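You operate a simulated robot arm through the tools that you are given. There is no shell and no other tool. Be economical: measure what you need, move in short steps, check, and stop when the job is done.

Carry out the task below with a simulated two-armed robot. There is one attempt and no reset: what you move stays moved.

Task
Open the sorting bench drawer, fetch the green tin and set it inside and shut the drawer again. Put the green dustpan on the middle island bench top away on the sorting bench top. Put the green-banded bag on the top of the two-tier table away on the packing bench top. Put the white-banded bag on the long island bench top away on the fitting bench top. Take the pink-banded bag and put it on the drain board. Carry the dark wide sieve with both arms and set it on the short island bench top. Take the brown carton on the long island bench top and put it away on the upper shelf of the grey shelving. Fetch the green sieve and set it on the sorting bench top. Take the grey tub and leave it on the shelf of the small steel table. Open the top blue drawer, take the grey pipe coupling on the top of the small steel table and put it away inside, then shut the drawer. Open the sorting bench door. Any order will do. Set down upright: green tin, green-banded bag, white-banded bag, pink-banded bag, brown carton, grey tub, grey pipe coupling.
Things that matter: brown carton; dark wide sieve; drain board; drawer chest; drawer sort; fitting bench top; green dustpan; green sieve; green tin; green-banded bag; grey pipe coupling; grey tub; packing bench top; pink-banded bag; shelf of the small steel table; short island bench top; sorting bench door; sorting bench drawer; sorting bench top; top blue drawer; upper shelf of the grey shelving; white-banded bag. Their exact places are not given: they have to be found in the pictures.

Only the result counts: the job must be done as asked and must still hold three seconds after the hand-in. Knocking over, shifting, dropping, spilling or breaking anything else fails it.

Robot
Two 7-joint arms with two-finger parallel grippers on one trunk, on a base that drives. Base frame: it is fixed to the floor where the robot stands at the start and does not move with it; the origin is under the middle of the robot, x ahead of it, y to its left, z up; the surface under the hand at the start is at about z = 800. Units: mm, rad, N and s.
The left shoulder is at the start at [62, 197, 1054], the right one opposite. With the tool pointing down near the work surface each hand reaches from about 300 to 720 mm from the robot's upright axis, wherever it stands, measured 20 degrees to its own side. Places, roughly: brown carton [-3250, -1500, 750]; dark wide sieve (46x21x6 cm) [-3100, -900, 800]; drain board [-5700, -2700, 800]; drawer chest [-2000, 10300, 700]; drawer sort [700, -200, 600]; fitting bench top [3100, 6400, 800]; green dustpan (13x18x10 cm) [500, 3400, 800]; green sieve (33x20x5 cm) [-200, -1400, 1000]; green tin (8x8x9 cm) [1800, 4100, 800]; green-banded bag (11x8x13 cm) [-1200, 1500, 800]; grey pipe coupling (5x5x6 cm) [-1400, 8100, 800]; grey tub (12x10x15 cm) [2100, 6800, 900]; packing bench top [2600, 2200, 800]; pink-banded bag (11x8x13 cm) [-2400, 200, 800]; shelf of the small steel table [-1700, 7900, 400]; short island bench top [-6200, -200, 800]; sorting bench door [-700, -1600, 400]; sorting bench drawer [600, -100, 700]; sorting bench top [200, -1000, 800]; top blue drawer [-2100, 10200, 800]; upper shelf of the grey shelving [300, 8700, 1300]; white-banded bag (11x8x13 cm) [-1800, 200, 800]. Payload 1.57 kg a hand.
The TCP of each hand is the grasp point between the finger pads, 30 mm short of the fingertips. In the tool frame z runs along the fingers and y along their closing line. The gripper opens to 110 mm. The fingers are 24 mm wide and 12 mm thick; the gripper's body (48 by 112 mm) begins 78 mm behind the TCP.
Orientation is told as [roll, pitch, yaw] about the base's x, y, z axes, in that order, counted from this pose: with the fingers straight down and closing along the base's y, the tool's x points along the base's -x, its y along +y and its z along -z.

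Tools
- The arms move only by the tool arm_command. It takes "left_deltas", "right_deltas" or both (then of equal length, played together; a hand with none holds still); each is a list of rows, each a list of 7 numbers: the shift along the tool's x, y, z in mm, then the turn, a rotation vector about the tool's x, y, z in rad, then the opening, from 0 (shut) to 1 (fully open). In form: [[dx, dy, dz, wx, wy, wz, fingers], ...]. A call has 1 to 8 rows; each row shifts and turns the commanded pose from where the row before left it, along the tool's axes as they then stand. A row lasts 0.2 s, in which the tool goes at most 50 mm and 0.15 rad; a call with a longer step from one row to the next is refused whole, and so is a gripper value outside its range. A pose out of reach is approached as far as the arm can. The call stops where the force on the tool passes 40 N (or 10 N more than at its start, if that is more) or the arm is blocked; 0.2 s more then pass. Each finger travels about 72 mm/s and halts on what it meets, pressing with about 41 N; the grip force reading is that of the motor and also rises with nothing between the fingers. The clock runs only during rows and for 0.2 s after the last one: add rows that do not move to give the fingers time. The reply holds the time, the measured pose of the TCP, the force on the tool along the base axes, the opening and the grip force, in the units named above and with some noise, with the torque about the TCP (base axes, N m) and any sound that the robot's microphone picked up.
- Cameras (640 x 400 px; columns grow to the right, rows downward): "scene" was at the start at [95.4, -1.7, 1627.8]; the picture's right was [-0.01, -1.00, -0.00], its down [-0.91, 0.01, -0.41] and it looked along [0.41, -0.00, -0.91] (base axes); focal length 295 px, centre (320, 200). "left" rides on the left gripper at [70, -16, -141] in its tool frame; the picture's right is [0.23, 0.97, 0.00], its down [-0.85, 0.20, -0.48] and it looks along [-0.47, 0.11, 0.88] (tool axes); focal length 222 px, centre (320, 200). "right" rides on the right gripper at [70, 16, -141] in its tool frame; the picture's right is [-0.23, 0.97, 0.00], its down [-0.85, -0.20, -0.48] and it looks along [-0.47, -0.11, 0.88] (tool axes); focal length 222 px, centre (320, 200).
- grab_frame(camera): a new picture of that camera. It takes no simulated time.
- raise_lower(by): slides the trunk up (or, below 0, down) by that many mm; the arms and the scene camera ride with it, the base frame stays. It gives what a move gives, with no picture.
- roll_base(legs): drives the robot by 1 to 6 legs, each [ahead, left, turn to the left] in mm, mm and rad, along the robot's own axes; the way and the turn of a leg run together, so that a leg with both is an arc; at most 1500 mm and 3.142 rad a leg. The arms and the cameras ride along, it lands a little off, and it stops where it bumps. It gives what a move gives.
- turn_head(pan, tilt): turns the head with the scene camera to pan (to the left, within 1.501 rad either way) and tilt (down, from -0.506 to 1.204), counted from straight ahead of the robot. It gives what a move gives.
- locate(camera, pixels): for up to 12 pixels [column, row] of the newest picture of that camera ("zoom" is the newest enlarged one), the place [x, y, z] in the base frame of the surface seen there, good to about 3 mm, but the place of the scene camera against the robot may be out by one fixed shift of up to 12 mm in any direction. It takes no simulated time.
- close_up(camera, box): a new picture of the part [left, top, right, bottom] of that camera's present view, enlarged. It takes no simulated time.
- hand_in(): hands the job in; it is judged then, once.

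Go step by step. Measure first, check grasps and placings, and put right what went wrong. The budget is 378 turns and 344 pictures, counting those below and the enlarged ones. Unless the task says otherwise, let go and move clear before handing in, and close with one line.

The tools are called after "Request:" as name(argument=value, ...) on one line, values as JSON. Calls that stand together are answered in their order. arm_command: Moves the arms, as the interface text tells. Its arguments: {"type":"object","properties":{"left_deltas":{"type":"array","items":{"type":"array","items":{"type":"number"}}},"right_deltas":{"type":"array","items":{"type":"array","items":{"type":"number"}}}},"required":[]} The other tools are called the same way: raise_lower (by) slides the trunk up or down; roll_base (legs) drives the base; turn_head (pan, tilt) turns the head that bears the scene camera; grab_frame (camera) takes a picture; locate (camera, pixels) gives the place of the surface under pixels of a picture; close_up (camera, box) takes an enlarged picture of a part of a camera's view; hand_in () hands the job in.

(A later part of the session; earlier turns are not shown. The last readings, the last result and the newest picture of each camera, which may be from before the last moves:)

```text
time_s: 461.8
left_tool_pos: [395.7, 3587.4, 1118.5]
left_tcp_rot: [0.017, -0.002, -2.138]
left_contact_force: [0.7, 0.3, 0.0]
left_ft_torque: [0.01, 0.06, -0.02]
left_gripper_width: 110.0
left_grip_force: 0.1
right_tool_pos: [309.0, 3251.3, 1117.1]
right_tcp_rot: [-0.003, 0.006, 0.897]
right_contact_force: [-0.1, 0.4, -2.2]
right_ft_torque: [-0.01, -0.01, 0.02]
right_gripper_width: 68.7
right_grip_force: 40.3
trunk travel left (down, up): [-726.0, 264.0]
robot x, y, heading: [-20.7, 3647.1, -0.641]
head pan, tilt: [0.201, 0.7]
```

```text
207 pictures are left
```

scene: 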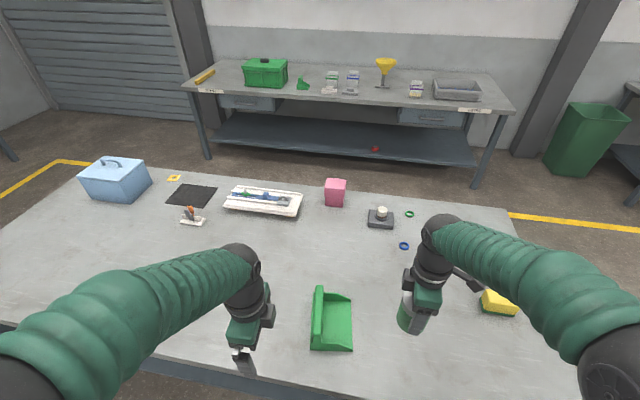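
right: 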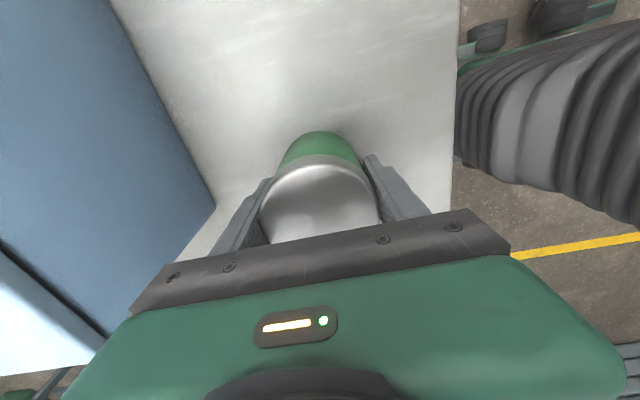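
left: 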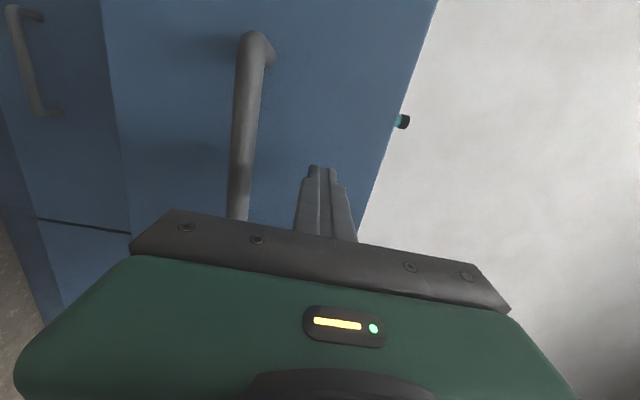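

The dustpan is at (333,320) with its handle bar on its left side, running fore-aft. I'll zoom in to measure the bar.

Request:
close_up(camera="scene", box=[280, 270, 380, 360])

Request:
locate(camera="zoom", pixels=[[235, 100], [232, 200], [228, 300], [300, 220], [330, 300], [330, 150], [220, 345], [240, 80]])

```text
4.44 times, centred on (330, 315) of scene
```

zoom: 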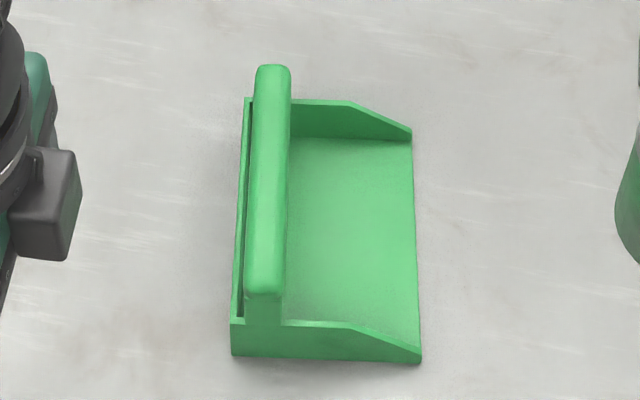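

```text
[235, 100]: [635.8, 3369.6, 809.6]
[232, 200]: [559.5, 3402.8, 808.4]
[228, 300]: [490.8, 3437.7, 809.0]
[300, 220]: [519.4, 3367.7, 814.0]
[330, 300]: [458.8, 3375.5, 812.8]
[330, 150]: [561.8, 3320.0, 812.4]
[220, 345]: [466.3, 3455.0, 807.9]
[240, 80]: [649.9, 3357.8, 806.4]
```

Request:
locate(camera="zoom", pixels=[[272, 75], [270, 130], [266, 200], [264, 260], [262, 285], [255, 200], [280, 200], [245, 340], [350, 340], [415, 240]])

Request:
arm_command(left_deltas=[[0, 0, 0, 0, 0, -0.139, 1], [0, 0, 0, 0, 0, -0.139, 1], [0, 0, 0, 0, 0, -0.139, 1], [0, 0, 0, 0, 0, -0.139, 1], [0, 0, 0, 0, 0, -0.139, 1], [0, 0, 0, 0, 0, -0.139, 1], [0, 0, 0, 0, 0, -0.139, 1], [0, 0, 0, 0, 0, -0.139, 1]])

Request:
arm_command(left_deltas=[[0, 0, 0, 0, 0, -0.139, 1], [0, 0, 0, 0, 0, -0.139, 1], [0, 0, 0, 0, 0, -0.139, 1]])

Request:
grab_frame(camera="left")

```text
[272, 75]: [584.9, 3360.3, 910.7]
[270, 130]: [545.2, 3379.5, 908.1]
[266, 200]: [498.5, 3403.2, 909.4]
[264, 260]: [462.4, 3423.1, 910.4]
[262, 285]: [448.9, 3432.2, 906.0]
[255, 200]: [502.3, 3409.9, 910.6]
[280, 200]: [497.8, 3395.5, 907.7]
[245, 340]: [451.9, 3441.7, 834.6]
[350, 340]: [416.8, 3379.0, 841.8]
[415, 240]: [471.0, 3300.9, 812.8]
```

```text
time_s: 463.6
left_tool_pos: [394.0, 3585.9, 1120.1]
left_tcp_rot: [0.009, -0.016, -1.024]
left_contact_force: [-0.1, 0.1, -0.3]
left_ft_torque: [0.0, 0.02, 0.02]
left_gripper_width: 109.8
left_grip_force: 0.1
right_tool_pos: [307.7, 3249.4, 1116.6]
right_tcp_rot: [-0.002, 0.004, 0.897]
right_contact_force: [0.2, 0.0, -2.3]
right_ft_torque: [0.02, -0.02, 0.01]
right_gripper_width: 69.0
right_grip_force: 41.2
trunk travel left (down, up): [-726.0, 264.0]
robot x, y, heading: [-19.3, 3642.8, -0.642]
head pan, tilt: [0.201, 0.7]
```

```text
time_s: 464.4
left_tool_pos: [394.1, 3584.5, 1119.5]
left_tcp_rot: [0.001, -0.018, -0.606]
left_contact_force: [-0.2, 0.3, -0.4]
left_ft_torque: [-0.03, 0.0, -0.01]
left_gripper_width: 109.9
left_grip_force: 0.1
right_tool_pos: [307.3, 3250.9, 1117.3]
right_tcp_rot: [-0.004, 0.003, 0.897]
right_contact_force: [-0.4, -0.5, -3.2]
right_ft_torque: [-0.01, 0.01, 0.03]
right_gripper_width: 69.0
right_grip_force: 41.5
trunk travel left (down, up): [-726.0, 264.0]
robot x, y, heading: [-18.4, 3645.2, -0.64]
head pan, tilt: [0.201, 0.7]
```

```text
205 pictures are left
```

left: 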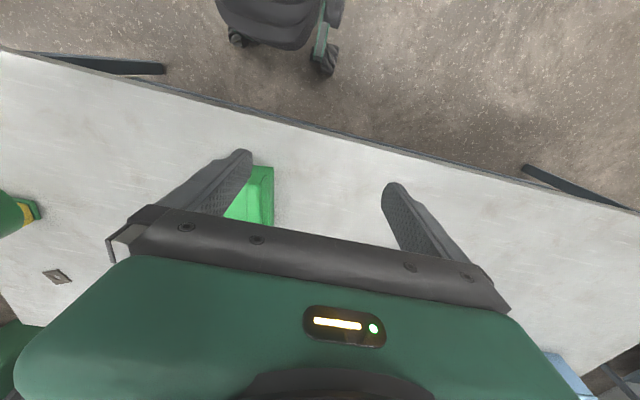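

The bar is centred at about (513,3397), top z about 900, at angle -0.49. I'll bring the left hand over it with a small yaw trim.

Request:
arm_command(left_deltas=[[-41, -17.4, 0, 0, 0.018, 0, 1], [-41, -17.4, 0, 0, 0, 0, 1], [-41, -17.4, 0, 0, 0, 0, 1], [-41, -17.4, 0, 0, 0, 0, 1], [-40, -17.4, 0, 0, 0, 0, 1], [0, 0, 35, 0, 0, -0.117, 1], [0, 0, 35, 0, 0, 0, 1]])

Request:
grab_frame(camera="left")

```text
time_s: 465.9
left_tool_pos: [512.8, 3396.5, 1050.7]
left_tcp_rot: [0.001, 0.0, -0.492]
left_contact_force: [0.1, 0.2, -0.7]
left_ft_torque: [-0.02, 0.01, 0.0]
left_gripper_width: 110.1
left_grip_force: 0.1
right_tool_pos: [307.1, 3248.4, 1117.1]
right_tcp_rot: [-0.004, 0.004, 0.896]
right_contact_force: [0.4, -0.5, -2.6]
right_ft_torque: [0.03, 0.04, -0.01]
right_gripper_width: 69.0
right_grip_force: 40.8
trunk travel left (down, up): [-726.0, 264.0]
robot x, y, heading: [-16.8, 3647.2, -0.643]
head pan, tilt: [0.201, 0.7]
```

```text
204 pictures are left
```

left: 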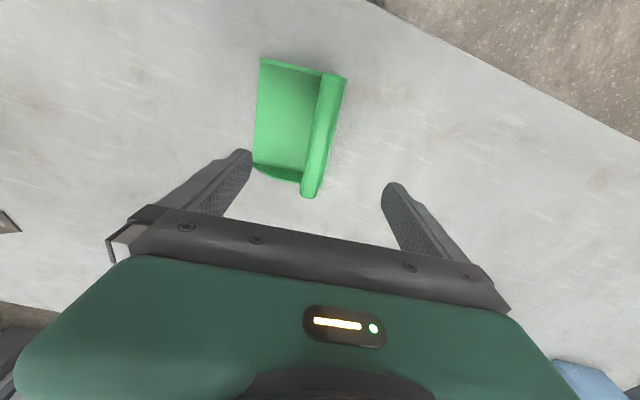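

Request:
locate(camera="left", pixels=[[333, 85], [326, 120], [320, 150], [311, 190], [316, 120], [336, 120], [290, 120], [255, 160], [265, 65]])

```text
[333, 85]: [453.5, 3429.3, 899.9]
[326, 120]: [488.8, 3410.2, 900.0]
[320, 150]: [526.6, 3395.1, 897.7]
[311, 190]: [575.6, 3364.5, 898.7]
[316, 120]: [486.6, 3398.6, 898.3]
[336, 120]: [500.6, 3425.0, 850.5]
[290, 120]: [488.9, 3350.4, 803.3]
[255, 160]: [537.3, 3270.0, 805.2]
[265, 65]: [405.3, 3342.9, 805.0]
```

The bar's centre matches the TCP. I'll descend to z 888 and close.

Request:
arm_command(left_deltas=[[0, 1, 41, 0, 0, 0, 1], [0, 0, 41, 0, 0, 0, 1], [0, 0, 41, 0, 0, 0, 1], [0, 0, 40, 0, 0, 0, 1], [0, 0, 0, 0, 0, 0, 0.5], [0, 0, 0, 0, 0, 0, 0.1], [0, 0, 0, 0, 0, 0, 0], [0, 0, 0, 0, 0, 0, 0]])

Request:
arm_command(left_deltas=[[0, 0, -30, 0, 0, 0, 0], [0, 0, -45, 0, 0, 0, 0], [0, 0, -45, 0, 0, 0, 0], [0, 0, -45, 0, 0, 0, 0], [0, 0, -45, 0, 0, 0, 0]])

Request:
grab_frame(camera="left")

Request:
grab_frame(camera="scene")

```text
time_s: 467.8
left_tool_pos: [510.5, 3394.3, 886.6]
left_tcp_rot: [0.002, 0.002, -0.493]
left_contact_force: [0.3, -1.0, 0.0]
left_ft_torque: [-0.09, 0.15, 0.12]
left_gripper_width: 26.7
left_grip_force: 31.4
right_tool_pos: [308.3, 3248.1, 1116.6]
right_tcp_rot: [-0.003, 0.003, 0.895]
right_contact_force: [-0.3, -1.1, -2.9]
right_ft_torque: [-0.01, -0.02, 0.0]
right_gripper_width: 68.7
right_grip_force: 40.5
trunk travel left (down, up): [-726.0, 264.0]
robot x, y, heading: [-15.5, 3647.0, -0.643]
head pan, tilt: [0.201, 0.7]
```

```text
time_s: 468.9
left_tool_pos: [508.9, 3396.1, 1099.8]
left_tcp_rot: [0.002, -0.002, -0.493]
left_contact_force: [0.1, 0.8, -1.8]
left_ft_torque: [0.01, -0.02, 0.0]
left_gripper_width: 27.0
left_grip_force: 37.5
right_tool_pos: [307.0, 3249.5, 1117.7]
right_tcp_rot: [-0.003, 0.004, 0.896]
right_contact_force: [-0.6, 0.3, -1.8]
right_ft_torque: [-0.01, 0.01, -0.02]
right_gripper_width: 68.9
right_grip_force: 40.6
trunk travel left (down, up): [-726.0, 264.0]
robot x, y, heading: [-16.7, 3644.6, -0.638]
head pan, tilt: [0.201, 0.7]
```

```text
203 pictures are left
```

left: 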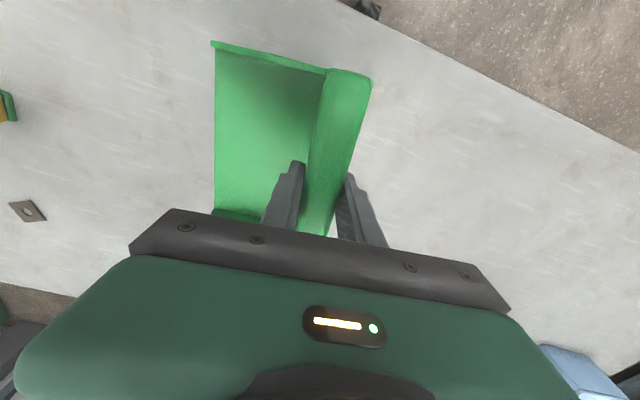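

```text
202 pictures are left
```

scene: 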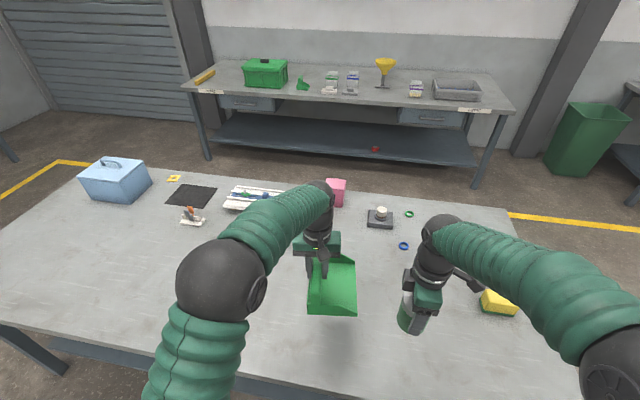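

The dustpan is held level by its bar, TCP 87 above its base. I'll retract the left hand and drive round to the sorting bench.

Request:
arm_command(left_deltas=[[44, 6, 0, 0, 0, 0, 0], [44, 6, 0, 0, 0, 0, 0], [44, 6, 0, 0, 0, 0, 0], [44, 6, 0, 0, 0, 0, 0]])

Request:
roll_base(legs=[[0, -1160, 0.012], [1450, 0, 0], [0, -1480, 0]])

Request:
turn_head(pan=0.0, tilt=0.6)

Request:
grab_frame(camera="scene")

```text
time_s: 469.9
left_tool_pos: [366.5, 3502.9, 1096.9]
left_tcp_rot: [0.002, -0.002, -0.494]
left_contact_force: [-1.3, 0.1, -2.6]
left_ft_torque: [0.03, -0.02, 0.01]
left_gripper_width: 26.7
left_grip_force: 37.9
right_tool_pos: [306.4, 3249.9, 1116.9]
right_tcp_rot: [-0.005, 0.004, 0.897]
right_contact_force: [0.4, -0.5, -2.2]
right_ft_torque: [-0.03, -0.01, -0.02]
right_gripper_width: 68.8
right_grip_force: 41.7
trunk travel left (down, up): [-726.0, 264.0]
robot x, y, heading: [-19.0, 3647.6, -0.642]
head pan, tilt: [0.201, 0.7]
```

```text
time_s: 489.7
left_tool_pos: [-61.8, 502.7, 1094.5]
left_tcp_rot: [0.0, 0.0, -0.504]
left_contact_force: [-0.4, -0.5, -2.5]
left_ft_torque: [0.02, 0.0, 0.02]
left_gripper_width: 26.8
left_grip_force: 37.4
right_tool_pos: [-126.3, 251.9, 1116.6]
right_tcp_rot: [-0.003, 0.004, 0.887]
right_contact_force: [0.5, 0.3, -1.9]
right_ft_torque: [-0.01, -0.03, -0.01]
right_gripper_width: 69.3
right_grip_force: 41.3
trunk travel left (down, up): [-726.0, 264.0]
robot x, y, heading: [-447.0, 646.6, -0.653]
head pan, tilt: [0.201, 0.7]
```

```text
time_s: 490.4
left_tool_pos: [-63.9, 503.2, 1096.0]
left_tcp_rot: [0.001, 0.001, -0.504]
left_contact_force: [-0.2, 0.2, -1.8]
left_ft_torque: [0.04, -0.02, -0.03]
left_gripper_width: 26.6
left_grip_force: 37.1
right_tool_pos: [-128.2, 252.5, 1116.1]
right_tcp_rot: [-0.002, 0.002, 0.887]
right_contact_force: [0.2, -0.8, -2.1]
right_ft_torque: [-0.01, -0.01, 0.0]
right_gripper_width: 68.8
right_grip_force: 41.1
trunk travel left (down, up): [-726.0, 264.0]
robot x, y, heading: [-446.1, 650.9, -0.652]
head pan, tilt: [0.0, 0.6]
```

```text
201 pictures are left
```

scene: 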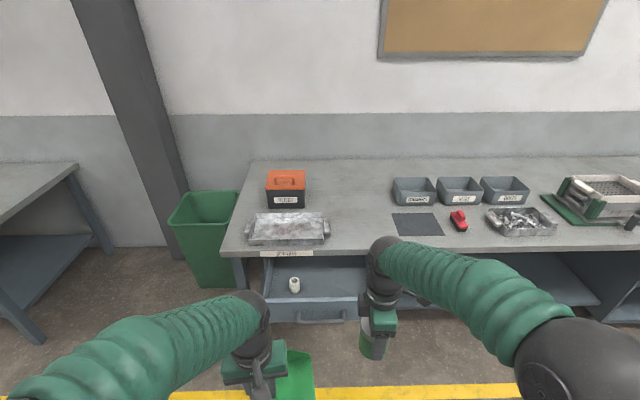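

The sorting bench with the open drawer is ahead; free bench space is around (355,215). I'll measure the drawer and that spot.

Request:
locate(camera="scene", pixels=[[330, 272], [345, 283], [320, 290], [268, 300], [345, 298], [294, 285], [352, 262], [350, 215], [360, 200], [340, 235], [395, 225], [325, 225]])

```text
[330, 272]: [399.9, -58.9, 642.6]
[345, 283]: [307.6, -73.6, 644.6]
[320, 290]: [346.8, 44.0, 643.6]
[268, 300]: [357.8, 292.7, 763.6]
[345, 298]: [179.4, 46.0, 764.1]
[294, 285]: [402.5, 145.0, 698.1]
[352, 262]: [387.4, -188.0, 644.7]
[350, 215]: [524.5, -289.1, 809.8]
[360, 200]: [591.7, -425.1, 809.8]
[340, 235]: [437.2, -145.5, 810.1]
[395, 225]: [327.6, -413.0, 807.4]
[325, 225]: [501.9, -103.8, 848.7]
```

Tin target in the drawer is about (251,-46). I'll drive forward to put it within reach.

Request:
roll_base(legs=[[434, -21, 0.024]])

Request:
turn_head(pan=-0.1, tilt=1.0)

Request:
grab_frame(camera="scene")

Request:
grab_frame(camera="right")

```text
time_s: 493.1
left_tool_pos: [273.7, 246.0, 1096.7]
left_tcp_rot: [0.003, -0.002, -0.471]
left_contact_force: [0.1, 0.2, -2.4]
left_ft_torque: [0.03, -0.02, 0.0]
left_gripper_width: 26.6
left_grip_force: 37.4
right_tool_pos: [218.9, -8.0, 1118.2]
right_tcp_rot: [-0.005, 0.003, 0.92]
right_contact_force: [0.5, 0.3, -2.8]
right_ft_torque: [0.01, 0.04, -0.01]
right_gripper_width: 69.0
right_grip_force: 40.4
trunk travel left (down, up): [-726.0, 264.0]
robot x, y, heading: [-113.5, 377.5, -0.616]
head pan, tilt: [0.0, 0.6]
```

```text
time_s: 493.9
left_tool_pos: [274.6, 244.9, 1096.7]
left_tcp_rot: [0.002, -0.002, -0.469]
left_contact_force: [-0.4, -0.1, -2.5]
left_ft_torque: [0.05, -0.01, -0.03]
left_gripper_width: 26.5
left_grip_force: 37.6
right_tool_pos: [219.9, -9.0, 1117.5]
right_tcp_rot: [-0.004, 0.004, 0.921]
right_contact_force: [0.5, 0.6, -2.6]
right_ft_torque: [0.0, 0.02, 0.01]
right_gripper_width: 68.9
right_grip_force: 40.7
trunk travel left (down, up): [-726.0, 264.0]
robot x, y, heading: [-115.6, 376.8, -0.619]
head pan, tilt: [-0.099, 1.0]
```

```text
200 pictures are left
```

scene: 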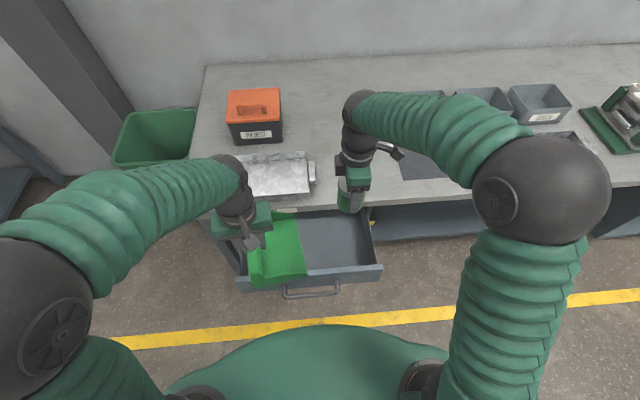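

```text
199 pictures are left
```

right: 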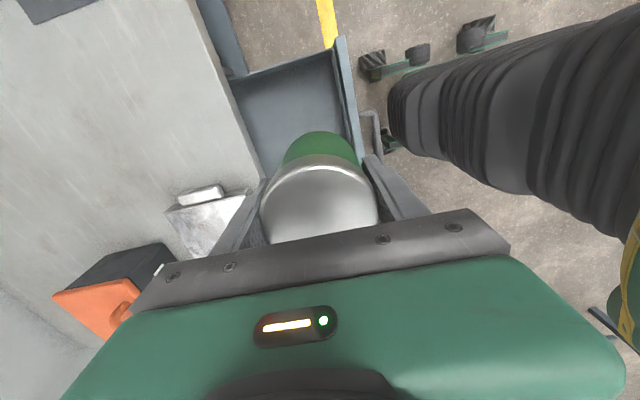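

I'll shift the tin over the target, lower the trunk 150 and then the arm.

Request:
arm_command(right_deltas=[[10.5, -45.5, 0, 0, 0, 0, 0]])

Request:
raise_lower(by=-150)

Request:
arm_command(right_deltas=[[0, 0, 45, 0, 0, 0, 0], [0, 0, 45, 0, 0, 0, 0], [0, 0, 45, 0, 0, 0, 0]])

Request:
grab_frame(camera="right")

Request:
grab_frame(camera="scene")

```text
time_s: 494.3
left_tool_pos: [276.2, 242.9, 1095.3]
left_tcp_rot: [0.005, 0.001, -0.469]
left_contact_force: [0.2, 0.3, -2.9]
left_ft_torque: [0.07, 0.02, -0.01]
left_gripper_width: 26.4
left_grip_force: 37.5
right_tool_pos: [249.4, -46.9, 1114.8]
right_tcp_rot: [-0.001, 0.003, 0.923]
right_contact_force: [0.4, 0.6, -2.5]
right_ft_torque: [0.0, -0.01, -0.01]
right_gripper_width: 68.8
right_grip_force: 41.2
trunk travel left (down, up): [-726.0, 264.0]
robot x, y, heading: [-115.0, 380.9, -0.621]
head pan, tilt: [-0.099, 1.0]
```

```text
time_s: 496.1
left_tool_pos: [274.1, 245.5, 945.6]
left_tcp_rot: [0.003, -0.002, -0.471]
left_contact_force: [-1.5, 0.9, -2.1]
left_ft_torque: [0.02, -0.02, -0.01]
left_gripper_width: 26.9
left_grip_force: 37.4
right_tool_pos: [249.6, -45.2, 967.0]
right_tcp_rot: [-0.005, 0.005, 0.921]
right_contact_force: [0.0, 0.5, -3.3]
right_ft_torque: [0.0, 0.03, 0.05]
right_gripper_width: 69.1
right_grip_force: 41.1
trunk travel left (down, up): [-576.0, 414.0]
robot x, y, heading: [-116.2, 377.1, -0.619]
head pan, tilt: [-0.099, 1.0]
```

```text
time_s: 496.9
left_tool_pos: [275.0, 246.7, 946.4]
left_tcp_rot: [0.001, 0.001, -0.471]
left_contact_force: [0.1, 0.5, -2.2]
left_ft_torque: [0.06, 0.01, 0.03]
left_gripper_width: 26.6
left_grip_force: 37.1
right_tool_pos: [251.0, -44.9, 830.7]
right_tcp_rot: [-0.007, 0.003, 0.921]
right_contact_force: [0.2, -0.4, -2.6]
right_ft_torque: [-0.02, 0.04, -0.01]
right_gripper_width: 68.8
right_grip_force: 40.7
trunk travel left (down, up): [-576.0, 414.0]
robot x, y, heading: [-112.9, 379.3, -0.617]
head pan, tilt: [-0.099, 1.0]
```

```text
198 pictures are left
```

right: 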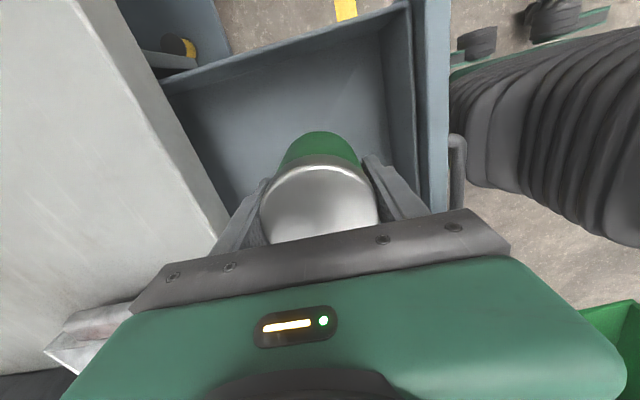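

```text
197 pictures are left
```

scene: 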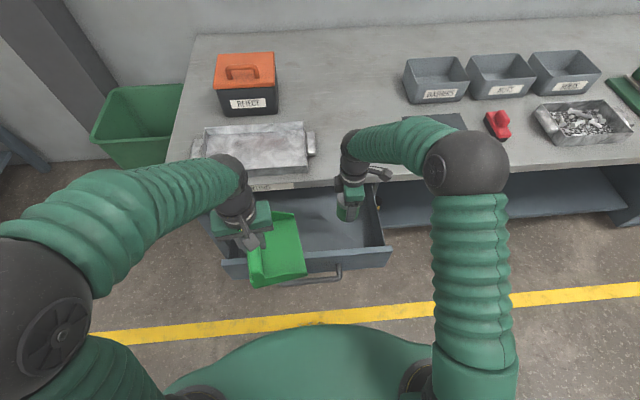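

Request:
locate(camera="right", pixels=[[222, 208], [200, 165], [150, 80], [430, 100], [395, 100], [250, 120], [100, 320]])

```text
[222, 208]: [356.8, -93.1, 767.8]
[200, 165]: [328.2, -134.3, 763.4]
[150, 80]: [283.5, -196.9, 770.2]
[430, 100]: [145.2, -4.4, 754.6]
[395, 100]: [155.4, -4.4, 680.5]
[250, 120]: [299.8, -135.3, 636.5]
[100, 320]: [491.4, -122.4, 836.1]
```

Margins are about 114 mm to the bench edge and 102 to the drawer front; the floor is at z 636. I'll descend to contact.

Request:
arm_command(right_deltas=[[0, 0, 40, 0, 0, 0, 0], [0, 0, 40, 0, 0, 0, 0], [0, 0, 40, 0, 0, 0, 0], [0, 0, 12, 0, 0, 0, 0], [0, 0, 3, 0, 0, 0, 0], [0, 0, 2, 0, 0, 0, 0]])

Request:
arm_command(right_deltas=[[0, 0, 2, 0, 0, 0, 0], [0, 0, 2, 0, 0, 0, 0]])

```text
time_s: 498.3
left_tool_pos: [273.4, 245.7, 946.0]
left_tcp_rot: [0.002, -0.001, -0.469]
left_contact_force: [0.4, -0.1, -2.7]
left_ft_torque: [0.06, 0.03, -0.02]
left_gripper_width: 26.6
left_grip_force: 36.9
right_tool_pos: [248.8, -44.3, 695.7]
right_tcp_rot: [-0.003, 0.003, 0.922]
right_contact_force: [0.1, 0.5, -3.4]
right_ft_torque: [0.01, -0.02, 0.01]
right_gripper_width: 68.9
right_grip_force: 40.8
trunk travel left (down, up): [-576.0, 414.0]
robot x, y, heading: [-115.2, 376.5, -0.62]
head pan, tilt: [-0.099, 1.0]
```

```text
time_s: 498.9
left_tool_pos: [273.0, 245.6, 944.5]
left_tcp_rot: [0.002, 0.0, -0.469]
left_contact_force: [-0.6, 0.8, -3.1]
left_ft_torque: [0.05, 0.0, 0.01]
left_gripper_width: 27.1
left_grip_force: 37.5
right_tool_pos: [249.4, -45.5, 691.7]
right_tcp_rot: [-0.006, 0.003, 0.922]
right_contact_force: [-0.2, -0.2, -2.6]
right_ft_torque: [-0.01, -0.01, -0.05]
right_gripper_width: 68.7
right_grip_force: 41.4
trunk travel left (down, up): [-576.0, 414.0]
robot x, y, heading: [-120.9, 378.7, -0.615]
head pan, tilt: [-0.099, 1.0]
```

Request:
arm_command(right_deltas=[[0, 0, 2, 0, 0, 0, 0], [0, 0, 2, 0, 0, 0, 0], [0, 0, 1, 0, 0, 0, 0]])

```text
time_s: 499.7
left_tool_pos: [273.5, 246.4, 946.9]
left_tcp_rot: [0.001, -0.004, -0.469]
left_contact_force: [1.3, 0.2, -2.6]
left_ft_torque: [0.02, 0.01, 0.03]
left_gripper_width: 26.6
left_grip_force: 37.4
right_tool_pos: [248.7, -45.6, 687.3]
right_tcp_rot: [-0.007, 0.002, 0.922]
right_contact_force: [-0.5, -0.9, 6.3]
right_ft_torque: [0.1, 0.3, 0.04]
right_gripper_width: 68.9
right_grip_force: 41.1
trunk travel left (down, up): [-576.0, 414.0]
robot x, y, heading: [-116.7, 382.2, -0.617]
head pan, tilt: [-0.099, 1.0]
```

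The tin has touched down (+6 N). I'll release and rise.

Request:
arm_command(right_deltas=[[0, 0, 0, 0, 0, 0, 0.75], [0, 0, 0, 0, 0, 0, 0.9], [0, 0, 0, 0, 0, 0, 0.9], [0, 0, -40, 0, 0, 0, 0.9], [0, 0, -45, 0, 0, 0, 0.9], [0, 0, -45, 0, 0, 0, 0.9], [0, 0, -45, 0, 0, 0, 0.9], [0, 0, -45, 0, 0, 0, 0.9]])

Request:
raise_lower(by=150)

Request:
grab_frame(camera="right")

Request:
grab_frame(camera="scene")

```text
time_s: 501.5
left_tool_pos: [272.6, 246.2, 946.7]
left_tcp_rot: [0.002, -0.004, -0.469]
left_contact_force: [0.0, 0.6, -2.2]
left_ft_torque: [0.05, -0.01, -0.01]
left_gripper_width: 26.9
left_grip_force: 37.9
right_tool_pos: [247.5, -45.2, 907.5]
right_tcp_rot: [-0.005, 0.004, 0.922]
right_contact_force: [0.2, 0.3, -0.1]
right_ft_torque: [-0.03, 0.0, 0.0]
right_gripper_width: 99.1
right_grip_force: 0.2
trunk travel left (down, up): [-576.0, 414.0]
robot x, y, heading: [-119.4, 380.5, -0.615]
head pan, tilt: [-0.099, 1.0]
```

```text
time_s: 503.2
left_tool_pos: [273.2, 245.7, 1094.8]
left_tcp_rot: [0.003, -0.003, -0.471]
left_contact_force: [-0.9, -1.4, -2.0]
left_ft_torque: [0.09, 0.0, 0.0]
left_gripper_width: 26.9
left_grip_force: 37.4
right_tool_pos: [248.9, -45.3, 1058.6]
right_tcp_rot: [-0.006, 0.002, 0.921]
right_contact_force: [0.3, 0.3, 0.2]
right_ft_torque: [-0.01, 0.0, -0.03]
right_gripper_width: 99.3
right_grip_force: 0.0
trunk travel left (down, up): [-726.0, 264.0]
robot x, y, heading: [-112.7, 380.0, -0.615]
head pan, tilt: [-0.099, 1.0]
```

```text
196 pictures are left
```

right: 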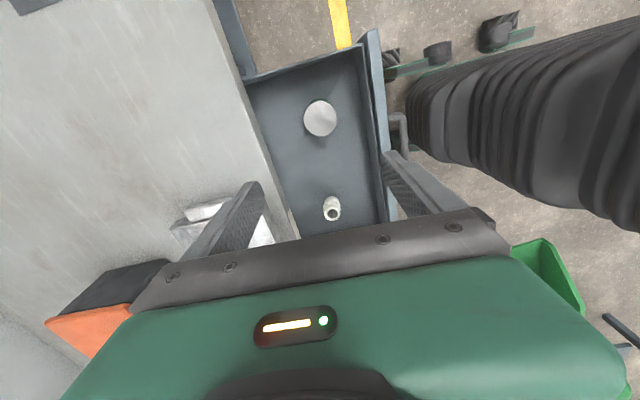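

```text
195 pictures are left
```

scene: 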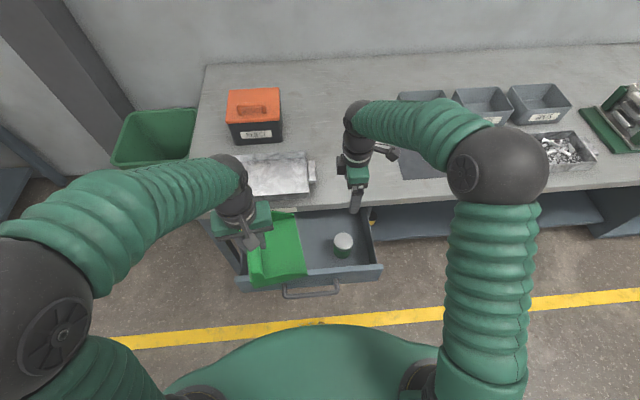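

The tin stands upright in the drawer. Since the open drawer blocks me from reaching the bench with the dustpan, I'll first push it shut with the right hand: retract, reposition in front of the drawer and lower a closed fist.

Request:
arm_command(right_deltas=[[0, 40, 0, 0, 0, 0, 0.5], [0, 40, 0, 0, 0, 0, 0], [0, 40, 0, 0, 0, 0, 0], [0, 40, 0, 0, 0, 0, 0], [0, 35, 0, 0, 0, 0, 0]])

Request:
roll_base(legs=[[-75, 113, -0.01]])

Request:
raise_lower(by=-150)

Request:
arm_command(right_deltas=[[0, 0, 40, 0, 0, 0, 0], [0, 0, 40, 0, 0, 0, 0], [0, 0, 40, 0, 0, 0, 0], [0, 0, 40, 0, 0, 0, 0], [0, 0, 13, 0, 0, 0, 0]])

Request:
grab_frame(camera="scene")

Request:
grab_frame(camera="right")

```text
time_s: 504.4
left_tool_pos: [272.5, 247.4, 1097.1]
left_tcp_rot: [0.001, -0.004, -0.471]
left_contact_force: [-0.2, 0.3, -1.8]
left_ft_torque: [0.05, -0.03, 0.0]
left_gripper_width: 26.9
left_grip_force: 37.3
right_tool_pos: [91.4, 75.7, 1057.0]
right_tcp_rot: [-0.006, 0.003, 0.921]
right_contact_force: [0.6, 0.0, -0.1]
right_ft_torque: [-0.02, -0.01, 0.0]
right_gripper_width: 0.1
right_grip_force: 21.3
trunk travel left (down, up): [-726.0, 264.0]
robot x, y, heading: [-110.4, 381.3, -0.615]
head pan, tilt: [-0.099, 1.0]
```

```text
time_s: 505.7
left_tool_pos: [263.0, 358.9, 1096.8]
left_tcp_rot: [0.018, -0.003, -0.481]
left_contact_force: [-0.7, -2.5, -2.4]
left_ft_torque: [0.14, -0.07, -0.04]
left_gripper_width: 26.6
left_grip_force: 37.4
right_tool_pos: [82.4, 187.3, 1053.4]
right_tcp_rot: [-0.004, -0.014, 0.914]
right_contact_force: [-0.3, -0.7, 0.3]
right_ft_torque: [0.08, -0.08, 0.02]
right_gripper_width: 0.1
right_grip_force: 21.8
trunk travel left (down, up): [-726.0, 264.0]
robot x, y, heading: [-113.0, 510.5, -0.628]
head pan, tilt: [-0.099, 1.0]
```

```text
time_s: 507.5
left_tool_pos: [273.3, 377.5, 946.0]
left_tcp_rot: [0.0, -0.003, -0.482]
left_contact_force: [-0.3, 0.7, -2.5]
left_ft_torque: [0.01, 0.02, 0.0]
left_gripper_width: 26.7
left_grip_force: 37.1
right_tool_pos: [92.6, 204.1, 906.8]
right_tcp_rot: [-0.006, 0.007, 0.91]
right_contact_force: [0.2, -0.1, 0.5]
right_ft_torque: [-0.02, 0.01, 0.0]
right_gripper_width: 0.1
right_grip_force: 21.6
trunk travel left (down, up): [-576.0, 414.0]
robot x, y, heading: [-110.3, 508.4, -0.627]
head pan, tilt: [-0.099, 1.0]
```

```text
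time_s: 508.7
left_tool_pos: [274.1, 375.3, 946.0]
left_tcp_rot: [-0.003, -0.001, -0.48]
left_contact_force: [-0.3, -0.5, -1.9]
left_ft_torque: [0.08, 0.0, -0.01]
left_gripper_width: 26.6
left_grip_force: 37.4
right_tool_pos: [93.6, 202.2, 733.1]
right_tcp_rot: [-0.006, 0.005, 0.912]
right_contact_force: [-0.3, 0.2, 0.7]
right_ft_torque: [-0.01, -0.03, -0.02]
right_gripper_width: 0.2
right_grip_force: 21.6
trunk travel left (down, up): [-576.0, 414.0]
robot x, y, heading: [-111.6, 508.1, -0.627]
head pan, tilt: [-0.099, 1.0]
```

```text
194 pictures are left
```

scene: 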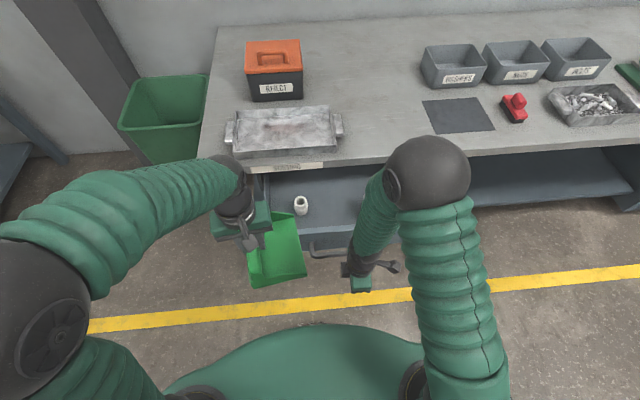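

```text
193 pictures are left
```

right: 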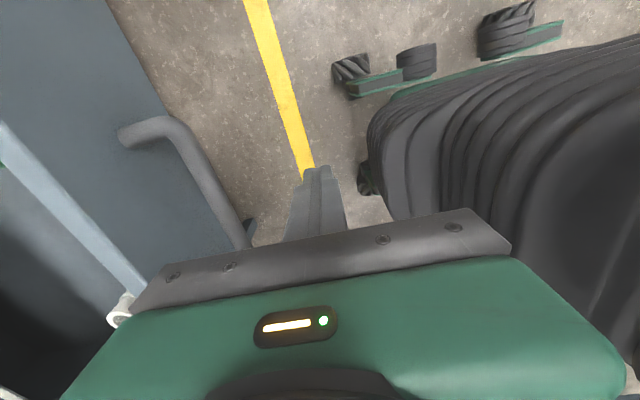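

Pushing on the panel would run the fingers into the bench edge, so I'll push on the handle instead, with the hand turned back so the thin side of the gripper faces the bench.

Request:
arm_command(right_deltas=[[0, 0, 0, 0, 0, 0.139, 0.4], [0, 0, 0, 0, 0, 0.139, 0.4], [0, 0, 0, 0, 0, 0.139, 0.4], [0, 0, 0, 0, 0, 0.139, 0.4], [0, 0, 0, 0, 0, 0.139, 0.4], [0, 0, 0, 0, 0, 0.139, 0.4], [0, 0, 0, 0, 0, 0.139, 0.4], [0, 0, 0, 0, 0, 0.139, 0.4]])

Request:
arm_command(right_deltas=[[0, 0, 0, 0, 0, 0.139, 0.4], [0, 0, 0, 0, 0, 0.139, 0.4], [0, 0, 0, 0, 0, 0.139, 0.4], [0, 0, 33, 0, 0, 0, 0.4]])

Request:
grab_frame(camera="right")

```text
time_s: 510.5
left_tool_pos: [273.6, 376.5, 946.2]
left_tcp_rot: [0.0, -0.001, -0.482]
left_contact_force: [0.7, -0.7, -1.7]
left_ft_torque: [0.04, -0.01, 0.0]
left_gripper_width: 26.6
left_grip_force: 37.4
right_tool_pos: [92.5, 201.8, 734.2]
right_tcp_rot: [-0.007, -0.004, -0.205]
right_contact_force: [-0.4, 0.3, 0.2]
right_ft_torque: [0.0, 0.01, 0.0]
right_gripper_width: 44.1
right_grip_force: 0.0
trunk travel left (down, up): [-576.0, 414.0]
robot x, y, heading: [-112.4, 513.9, -0.627]
head pan, tilt: [-0.099, 1.0]
```

```text
time_s: 511.5
left_tool_pos: [274.1, 375.0, 945.0]
left_tcp_rot: [-0.001, 0.0, -0.483]
left_contact_force: [-0.5, 0.0, -2.9]
left_ft_torque: [0.03, -0.01, 0.01]
left_gripper_width: 26.8
left_grip_force: 37.9
right_tool_pos: [94.0, 200.5, 701.0]
right_tcp_rot: [-0.006, -0.003, -0.619]
right_contact_force: [0.7, -0.5, -0.4]
right_ft_torque: [-0.02, -0.02, -0.02]
right_gripper_width: 44.2
right_grip_force: 0.1
trunk travel left (down, up): [-576.0, 414.0]
robot x, y, heading: [-113.0, 514.4, -0.62]
head pan, tilt: [-0.099, 1.0]
```

```text
192 pictures are left
```

right: 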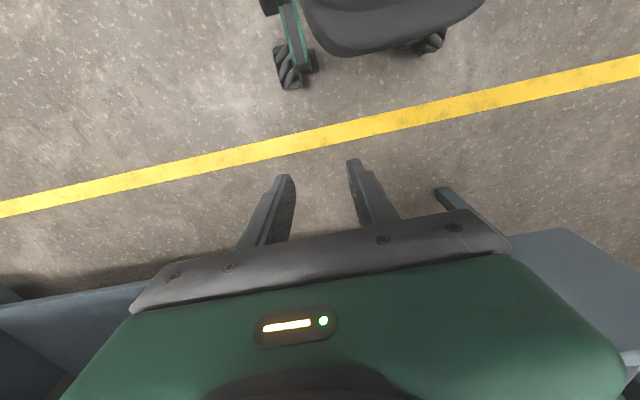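

I'll lift the dustpan a bit for clearance over the tray, then push the drawer via the handle.

Request:
arm_command(left_deltas=[[0, 0, -40, 0, 0, 0, 0], [0, 0, -40, 0, 0, 0, 0], [0, 0, -30, 0, 0, 0, 0]])

Request:
roll_base(legs=[[150, 0, 0]])

Request:
roll_base(legs=[[130, 0, 0], [80, 0, 0]])

Request:
grab_frame(camera="scene")

Request:
grab_frame(camera="right")

```text
time_s: 512.3
left_tool_pos: [272.5, 376.7, 1055.3]
left_tcp_rot: [0.0, -0.003, -0.48]
left_contact_force: [-0.4, 0.5, -1.6]
left_ft_torque: [0.04, -0.01, 0.01]
left_gripper_width: 26.6
left_grip_force: 37.2
right_tool_pos: [93.7, 201.3, 701.7]
right_tcp_rot: [-0.004, -0.005, -0.618]
right_contact_force: [-0.2, -0.7, 0.2]
right_ft_torque: [-0.01, -0.05, 0.02]
right_gripper_width: 43.9
right_grip_force: 0.1
trunk travel left (down, up): [-576.0, 414.0]
robot x, y, heading: [-111.5, 511.7, -0.625]
head pan, tilt: [-0.099, 1.0]
```

```text
time_s: 513.6
left_tool_pos: [392.9, 290.1, 1055.4]
left_tcp_rot: [-0.002, -0.003, -0.482]
left_contact_force: [-0.1, -0.7, -2.6]
left_ft_torque: [0.04, -0.02, 0.01]
left_gripper_width: 26.6
left_grip_force: 37.3
right_tool_pos: [213.5, 113.2, 700.5]
right_tcp_rot: [-0.006, -0.007, -0.618]
right_contact_force: [0.2, 0.1, -0.4]
right_ft_torque: [-0.04, -0.03, 0.02]
right_gripper_width: 44.2
right_grip_force: 0.0
trunk travel left (down, up): [-576.0, 414.0]
robot x, y, heading: [6.3, 422.9, -0.627]
head pan, tilt: [-0.099, 1.0]
```

```text
time_s: 515.6
left_tool_pos: [554.2, 170.7, 1052.9]
left_tcp_rot: [0.001, 0.002, -0.481]
left_contact_force: [-0.9, -0.5, -2.7]
left_ft_torque: [0.07, 0.04, 0.02]
left_gripper_width: 26.7
left_grip_force: 37.7
right_tool_pos: [366.7, 3.1, 698.9]
right_tcp_rot: [-0.005, 0.018, -0.617]
right_contact_force: [0.2, -1.4, 0.5]
right_ft_torque: [0.04, 0.05, 0.0]
right_gripper_width: 44.3
right_grip_force: 0.0
trunk travel left (down, up): [-576.0, 414.0]
robot x, y, heading: [166.0, 310.3, -0.626]
head pan, tilt: [-0.099, 1.0]
stopped in leg 2: the force on the tool passed its limit at 96 N (the readings are from after the stop); the commanded pose is now the measured one
```

```text
191 pictures are left
```

scene: 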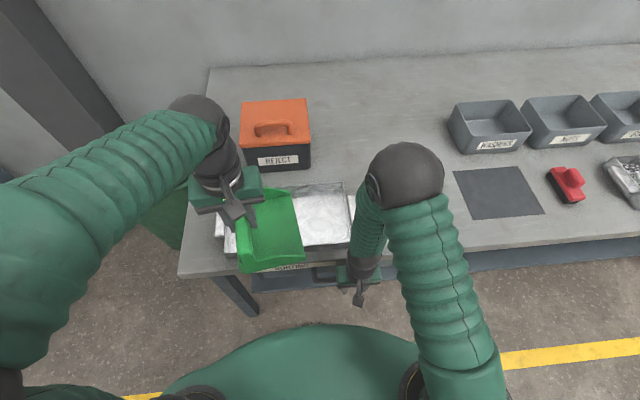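

```text
190 pictures are left
```

right: 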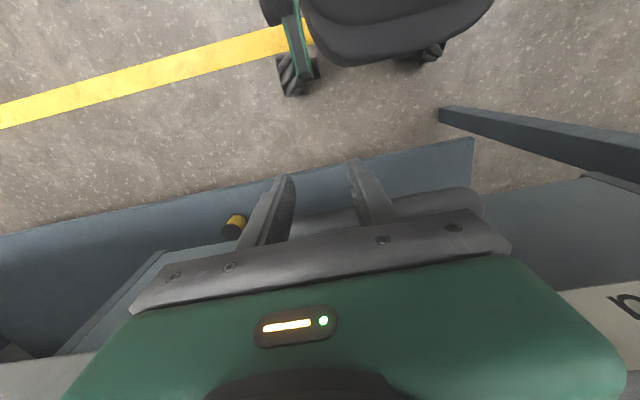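

The push ended with a firm stop. I'll check how far the drawer is shut by measuring the handle.

Request:
locate(camera="right", pixels=[[320, 218], [330, 222], [430, 205], [450, 200], [120, 310], [200, 275]])

Request:
roll_base(legs=[[-120, 0, 0]])

Request:
grab_frame(camera="right")

Request:
grab_frame(camera="scene")

```text
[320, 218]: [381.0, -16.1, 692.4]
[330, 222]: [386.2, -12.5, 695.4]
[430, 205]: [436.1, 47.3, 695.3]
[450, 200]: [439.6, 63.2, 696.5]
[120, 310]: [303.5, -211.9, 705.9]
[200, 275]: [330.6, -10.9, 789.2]
```

```text
time_s: 516.8
left_tool_pos: [454.3, 242.5, 1054.8]
left_tcp_rot: [-0.001, -0.001, -0.484]
left_contact_force: [0.2, -0.3, -1.2]
left_ft_torque: [0.06, -0.01, 0.02]
left_gripper_width: 26.6
left_grip_force: 37.7
right_tool_pos: [267.1, 74.6, 699.9]
right_tcp_rot: [-0.007, 0.016, -0.622]
right_contact_force: [0.7, 0.2, 0.4]
right_ft_torque: [0.0, -0.03, -0.02]
right_gripper_width: 43.8
right_grip_force: 0.1
trunk travel left (down, up): [-576.0, 414.0]
robot x, y, heading: [71.7, 377.3, -0.631]
head pan, tilt: [-0.099, 1.0]
```

```text
189 pictures are left
```

right: 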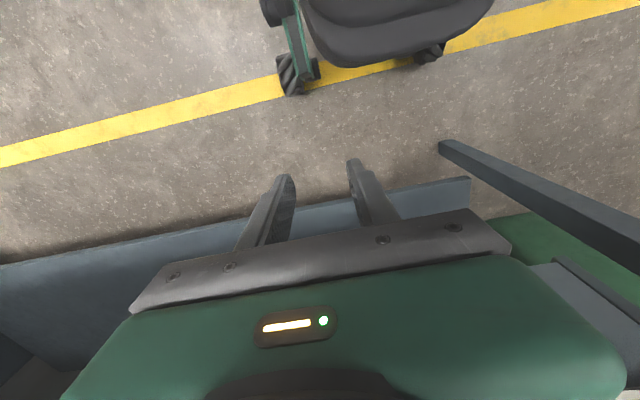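

```text
188 pictures are left
```

scene: 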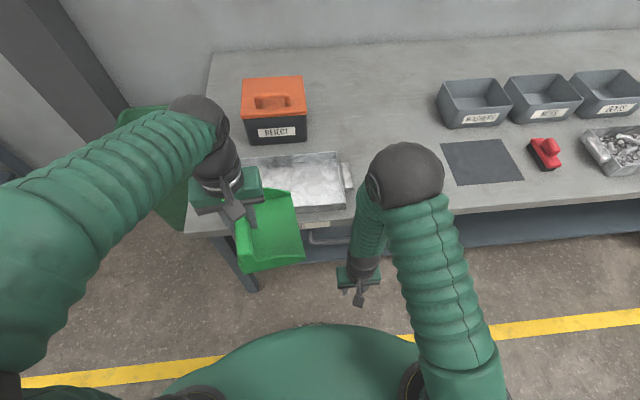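

The handle bar is back at p about -320, its closed position. Now I'll raise the right hand and move right to place the dustpan in the free space beside the tray.

Request:
raise_lower(by=100)

Request:
arm_command(right_deltas=[[0, 0, -45, 0, 0, 0, 0.4], [0, 0, -45, 0, 0, 0, 0.4], [0, 0, -45, 0, 0, 0, 0.4], [0, 0, -45, 0, 0, 0, 0.4], [0, 0, -45, 0, 0, 0, 0.6], [0, 0, -45, 0, 0, 0, 1]])

Request:
roll_base(legs=[[0, -388, 0], [143, 0, 0]])

Request:
turn_head(pan=0.1, tilt=0.9)

Request:
grab_frame(camera="scene")

```text
time_s: 518.2
left_tool_pos: [451.9, 244.3, 1154.9]
left_tcp_rot: [-0.002, -0.005, -0.486]
left_contact_force: [0.2, -1.2, -1.5]
left_ft_torque: [0.08, -0.02, 0.01]
left_gripper_width: 26.8
left_grip_force: 37.1
right_tool_pos: [264.6, 75.4, 801.2]
right_tcp_rot: [-0.007, 0.014, -0.621]
right_contact_force: [-0.4, 0.0, 0.7]
right_ft_torque: [0.02, 0.0, 0.0]
right_gripper_width: 44.2
right_grip_force: 0.1
trunk travel left (down, up): [-676.0, 314.0]
robot x, y, heading: [68.3, 380.5, -0.63]
head pan, tilt: [-0.099, 1.0]
```

```text
time_s: 519.6
left_tool_pos: [451.4, 243.4, 1155.6]
left_tcp_rot: [0.0, -0.005, -0.485]
left_contact_force: [-0.3, 0.5, -2.9]
left_ft_torque: [0.06, 0.0, 0.03]
left_gripper_width: 26.7
left_grip_force: 37.6
right_tool_pos: [268.7, 73.3, 1073.6]
right_tcp_rot: [-0.006, 0.014, -0.622]
right_contact_force: [-0.9, 0.2, -1.0]
right_ft_torque: [-0.02, -0.05, 0.01]
right_gripper_width: 110.0
right_grip_force: 0.0
trunk travel left (down, up): [-676.0, 314.0]
robot x, y, heading: [68.0, 376.3, -0.628]
head pan, tilt: [-0.099, 1.0]
```

```text
time_s: 522.9
left_tool_pos: [345.7, -140.7, 1156.6]
left_tcp_rot: [-0.001, -0.006, -0.485]
left_contact_force: [-1.0, 0.1, -1.8]
left_ft_torque: [-0.01, -0.02, -0.01]
left_gripper_width: 26.8
left_grip_force: 37.2
right_tool_pos: [161.8, -311.3, 1072.3]
right_tcp_rot: [-0.007, 0.01, -0.622]
right_contact_force: [-0.5, 0.6, -0.9]
right_ft_torque: [0.02, 0.02, 0.0]
right_gripper_width: 110.4
right_grip_force: 0.0
trunk travel left (down, up): [-676.0, 314.0]
robot x, y, heading: [-38.1, -7.7, -0.632]
head pan, tilt: [-0.099, 1.0]
```

```text
time_s: 523.6
left_tool_pos: [347.2, -141.6, 1154.7]
left_tcp_rot: [-0.002, -0.003, -0.484]
left_contact_force: [0.0, 0.2, -1.9]
left_ft_torque: [0.04, -0.02, 0.03]
left_gripper_width: 26.6
left_grip_force: 37.5
right_tool_pos: [164.7, -312.6, 1072.0]
right_tcp_rot: [-0.008, 0.015, -0.62]
right_contact_force: [0.3, -0.5, -0.2]
right_ft_torque: [0.01, 0.0, 0.01]
right_gripper_width: 110.1
right_grip_force: 0.1
trunk travel left (down, up): [-676.0, 314.0]
robot x, y, heading: [-35.8, -9.0, -0.629]
head pan, tilt: [0.099, 0.901]
```

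```text
187 pictures are left
```

scene: 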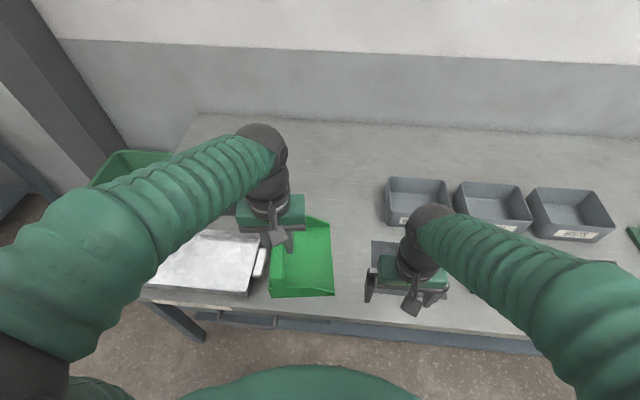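

Request:
arm_command(left_deltas=[[-38, -9, 0, 0, 0, 0, 0], [-38, -9, 0, 0, 0, 0, 0], [-38, -9, 0, 0, 0, 0, 0], [-38, -8, 0, 0, 0, 0, 0], [0, 0, 40, 0, 0, 0, 0], [0, 0, 40, 0, 0, 0, 0], [0, 0, 40, 0, 0, 0, 0]])

Request:
grab_frame(camera="scene")

Request:
grab_frame(camera="left")

```text
time_s: 525.2
left_tool_pos: [468.1, -242.6, 1033.3]
left_tcp_rot: [-0.003, -0.004, -0.486]
left_contact_force: [-0.1, -0.3, -2.7]
left_ft_torque: [0.04, 0.0, 0.0]
left_gripper_width: 26.7
left_grip_force: 37.9
right_tool_pos: [163.7, -313.2, 1071.4]
right_tcp_rot: [-0.006, 0.017, -0.622]
right_contact_force: [0.6, -0.3, -0.4]
right_ft_torque: [0.04, 0.03, 0.0]
right_gripper_width: 110.2
right_grip_force: 0.0
trunk travel left (down, up): [-676.0, 314.0]
robot x, y, heading: [-30.1, -4.6, -0.628]
head pan, tilt: [0.099, 0.901]
```

```text
186 pictures are left
```

scene: 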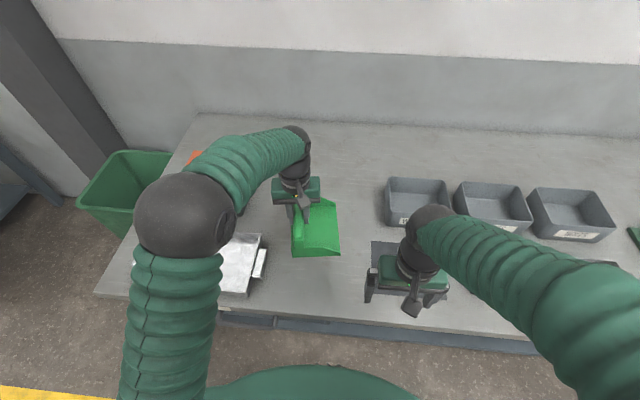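

```text
185 pictures are left
```

left: 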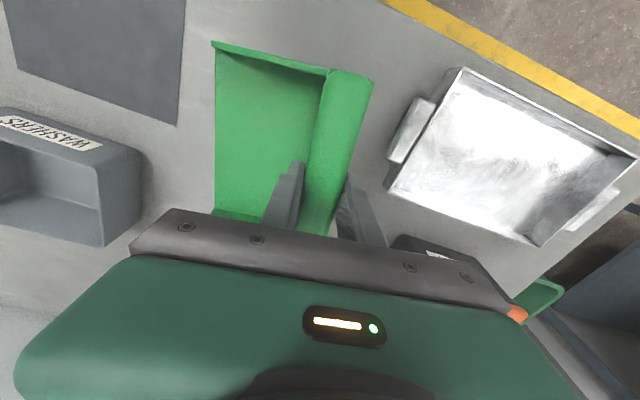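

The spot is clear of the tray and the bins. I'll lower to the bench.

Request:
arm_command(left_deltas=[[0, 0, 40, 0, 0, 0, 0], [0, 0, 40, 0, 0, 0, 0], [0, 0, 40, 0, 0, 0, 0], [0, 0, 17, 0, 0, 0, 0], [0, 0, 4, 0, 0, 0, 0], [0, 0, 3, 0, 0, 0, 0], [0, 0, 2, 0, 0, 0, 0]])

Request:
grab_frame(camera="left")

```text
time_s: 526.8
left_tool_pos: [464.9, -245.1, 890.2]
left_tcp_rot: [-0.002, -0.007, -0.486]
left_contact_force: [-0.2, 0.3, -2.2]
left_ft_torque: [0.01, 0.01, -0.03]
left_gripper_width: 26.9
left_grip_force: 37.1
right_tool_pos: [162.1, -312.7, 1071.8]
right_tcp_rot: [-0.006, 0.013, -0.621]
right_contact_force: [0.6, 0.3, -0.1]
right_ft_torque: [0.0, 0.02, 0.05]
right_gripper_width: 110.0
right_grip_force: 0.0
trunk travel left (down, up): [-676.0, 314.0]
robot x, y, heading: [-39.8, -7.4, -0.631]
head pan, tilt: [0.099, 0.901]
```

```text
184 pictures are left
```

left: 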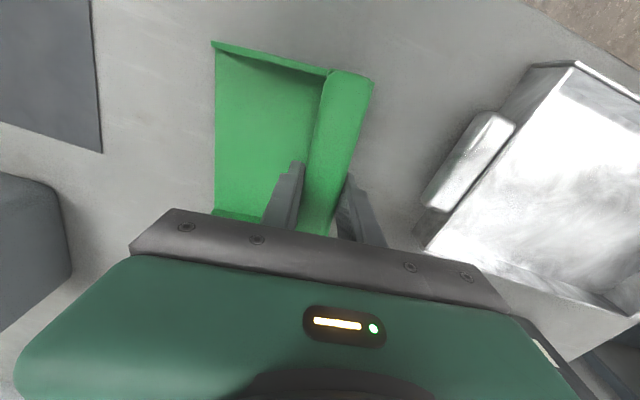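

Request:
arm_command(left_deltas=[[0, 0, 2, 0, 0, 0, 0], [0, 0, 2, 0, 0, 0, 0], [0, 0, 1, 0, 0, 0, 0]])

```text
time_s: 527.6
left_tool_pos: [465.9, -244.7, 886.7]
left_tcp_rot: [-0.004, -0.007, -0.484]
left_contact_force: [2.6, -0.2, 13.6]
left_ft_torque: [0.48, 0.87, -0.03]
left_gripper_width: 26.7
left_grip_force: 37.3
right_tool_pos: [162.0, -312.2, 1072.2]
right_tcp_rot: [-0.007, 0.014, -0.622]
right_contact_force: [0.4, -0.8, -0.1]
right_ft_torque: [0.01, 0.01, 0.03]
right_gripper_width: 110.2
right_grip_force: 0.1
trunk travel left (down, up): [-676.0, 314.0]
robot x, y, heading: [-35.1, -3.8, -0.63]
head pan, tilt: [0.099, 0.901]
```

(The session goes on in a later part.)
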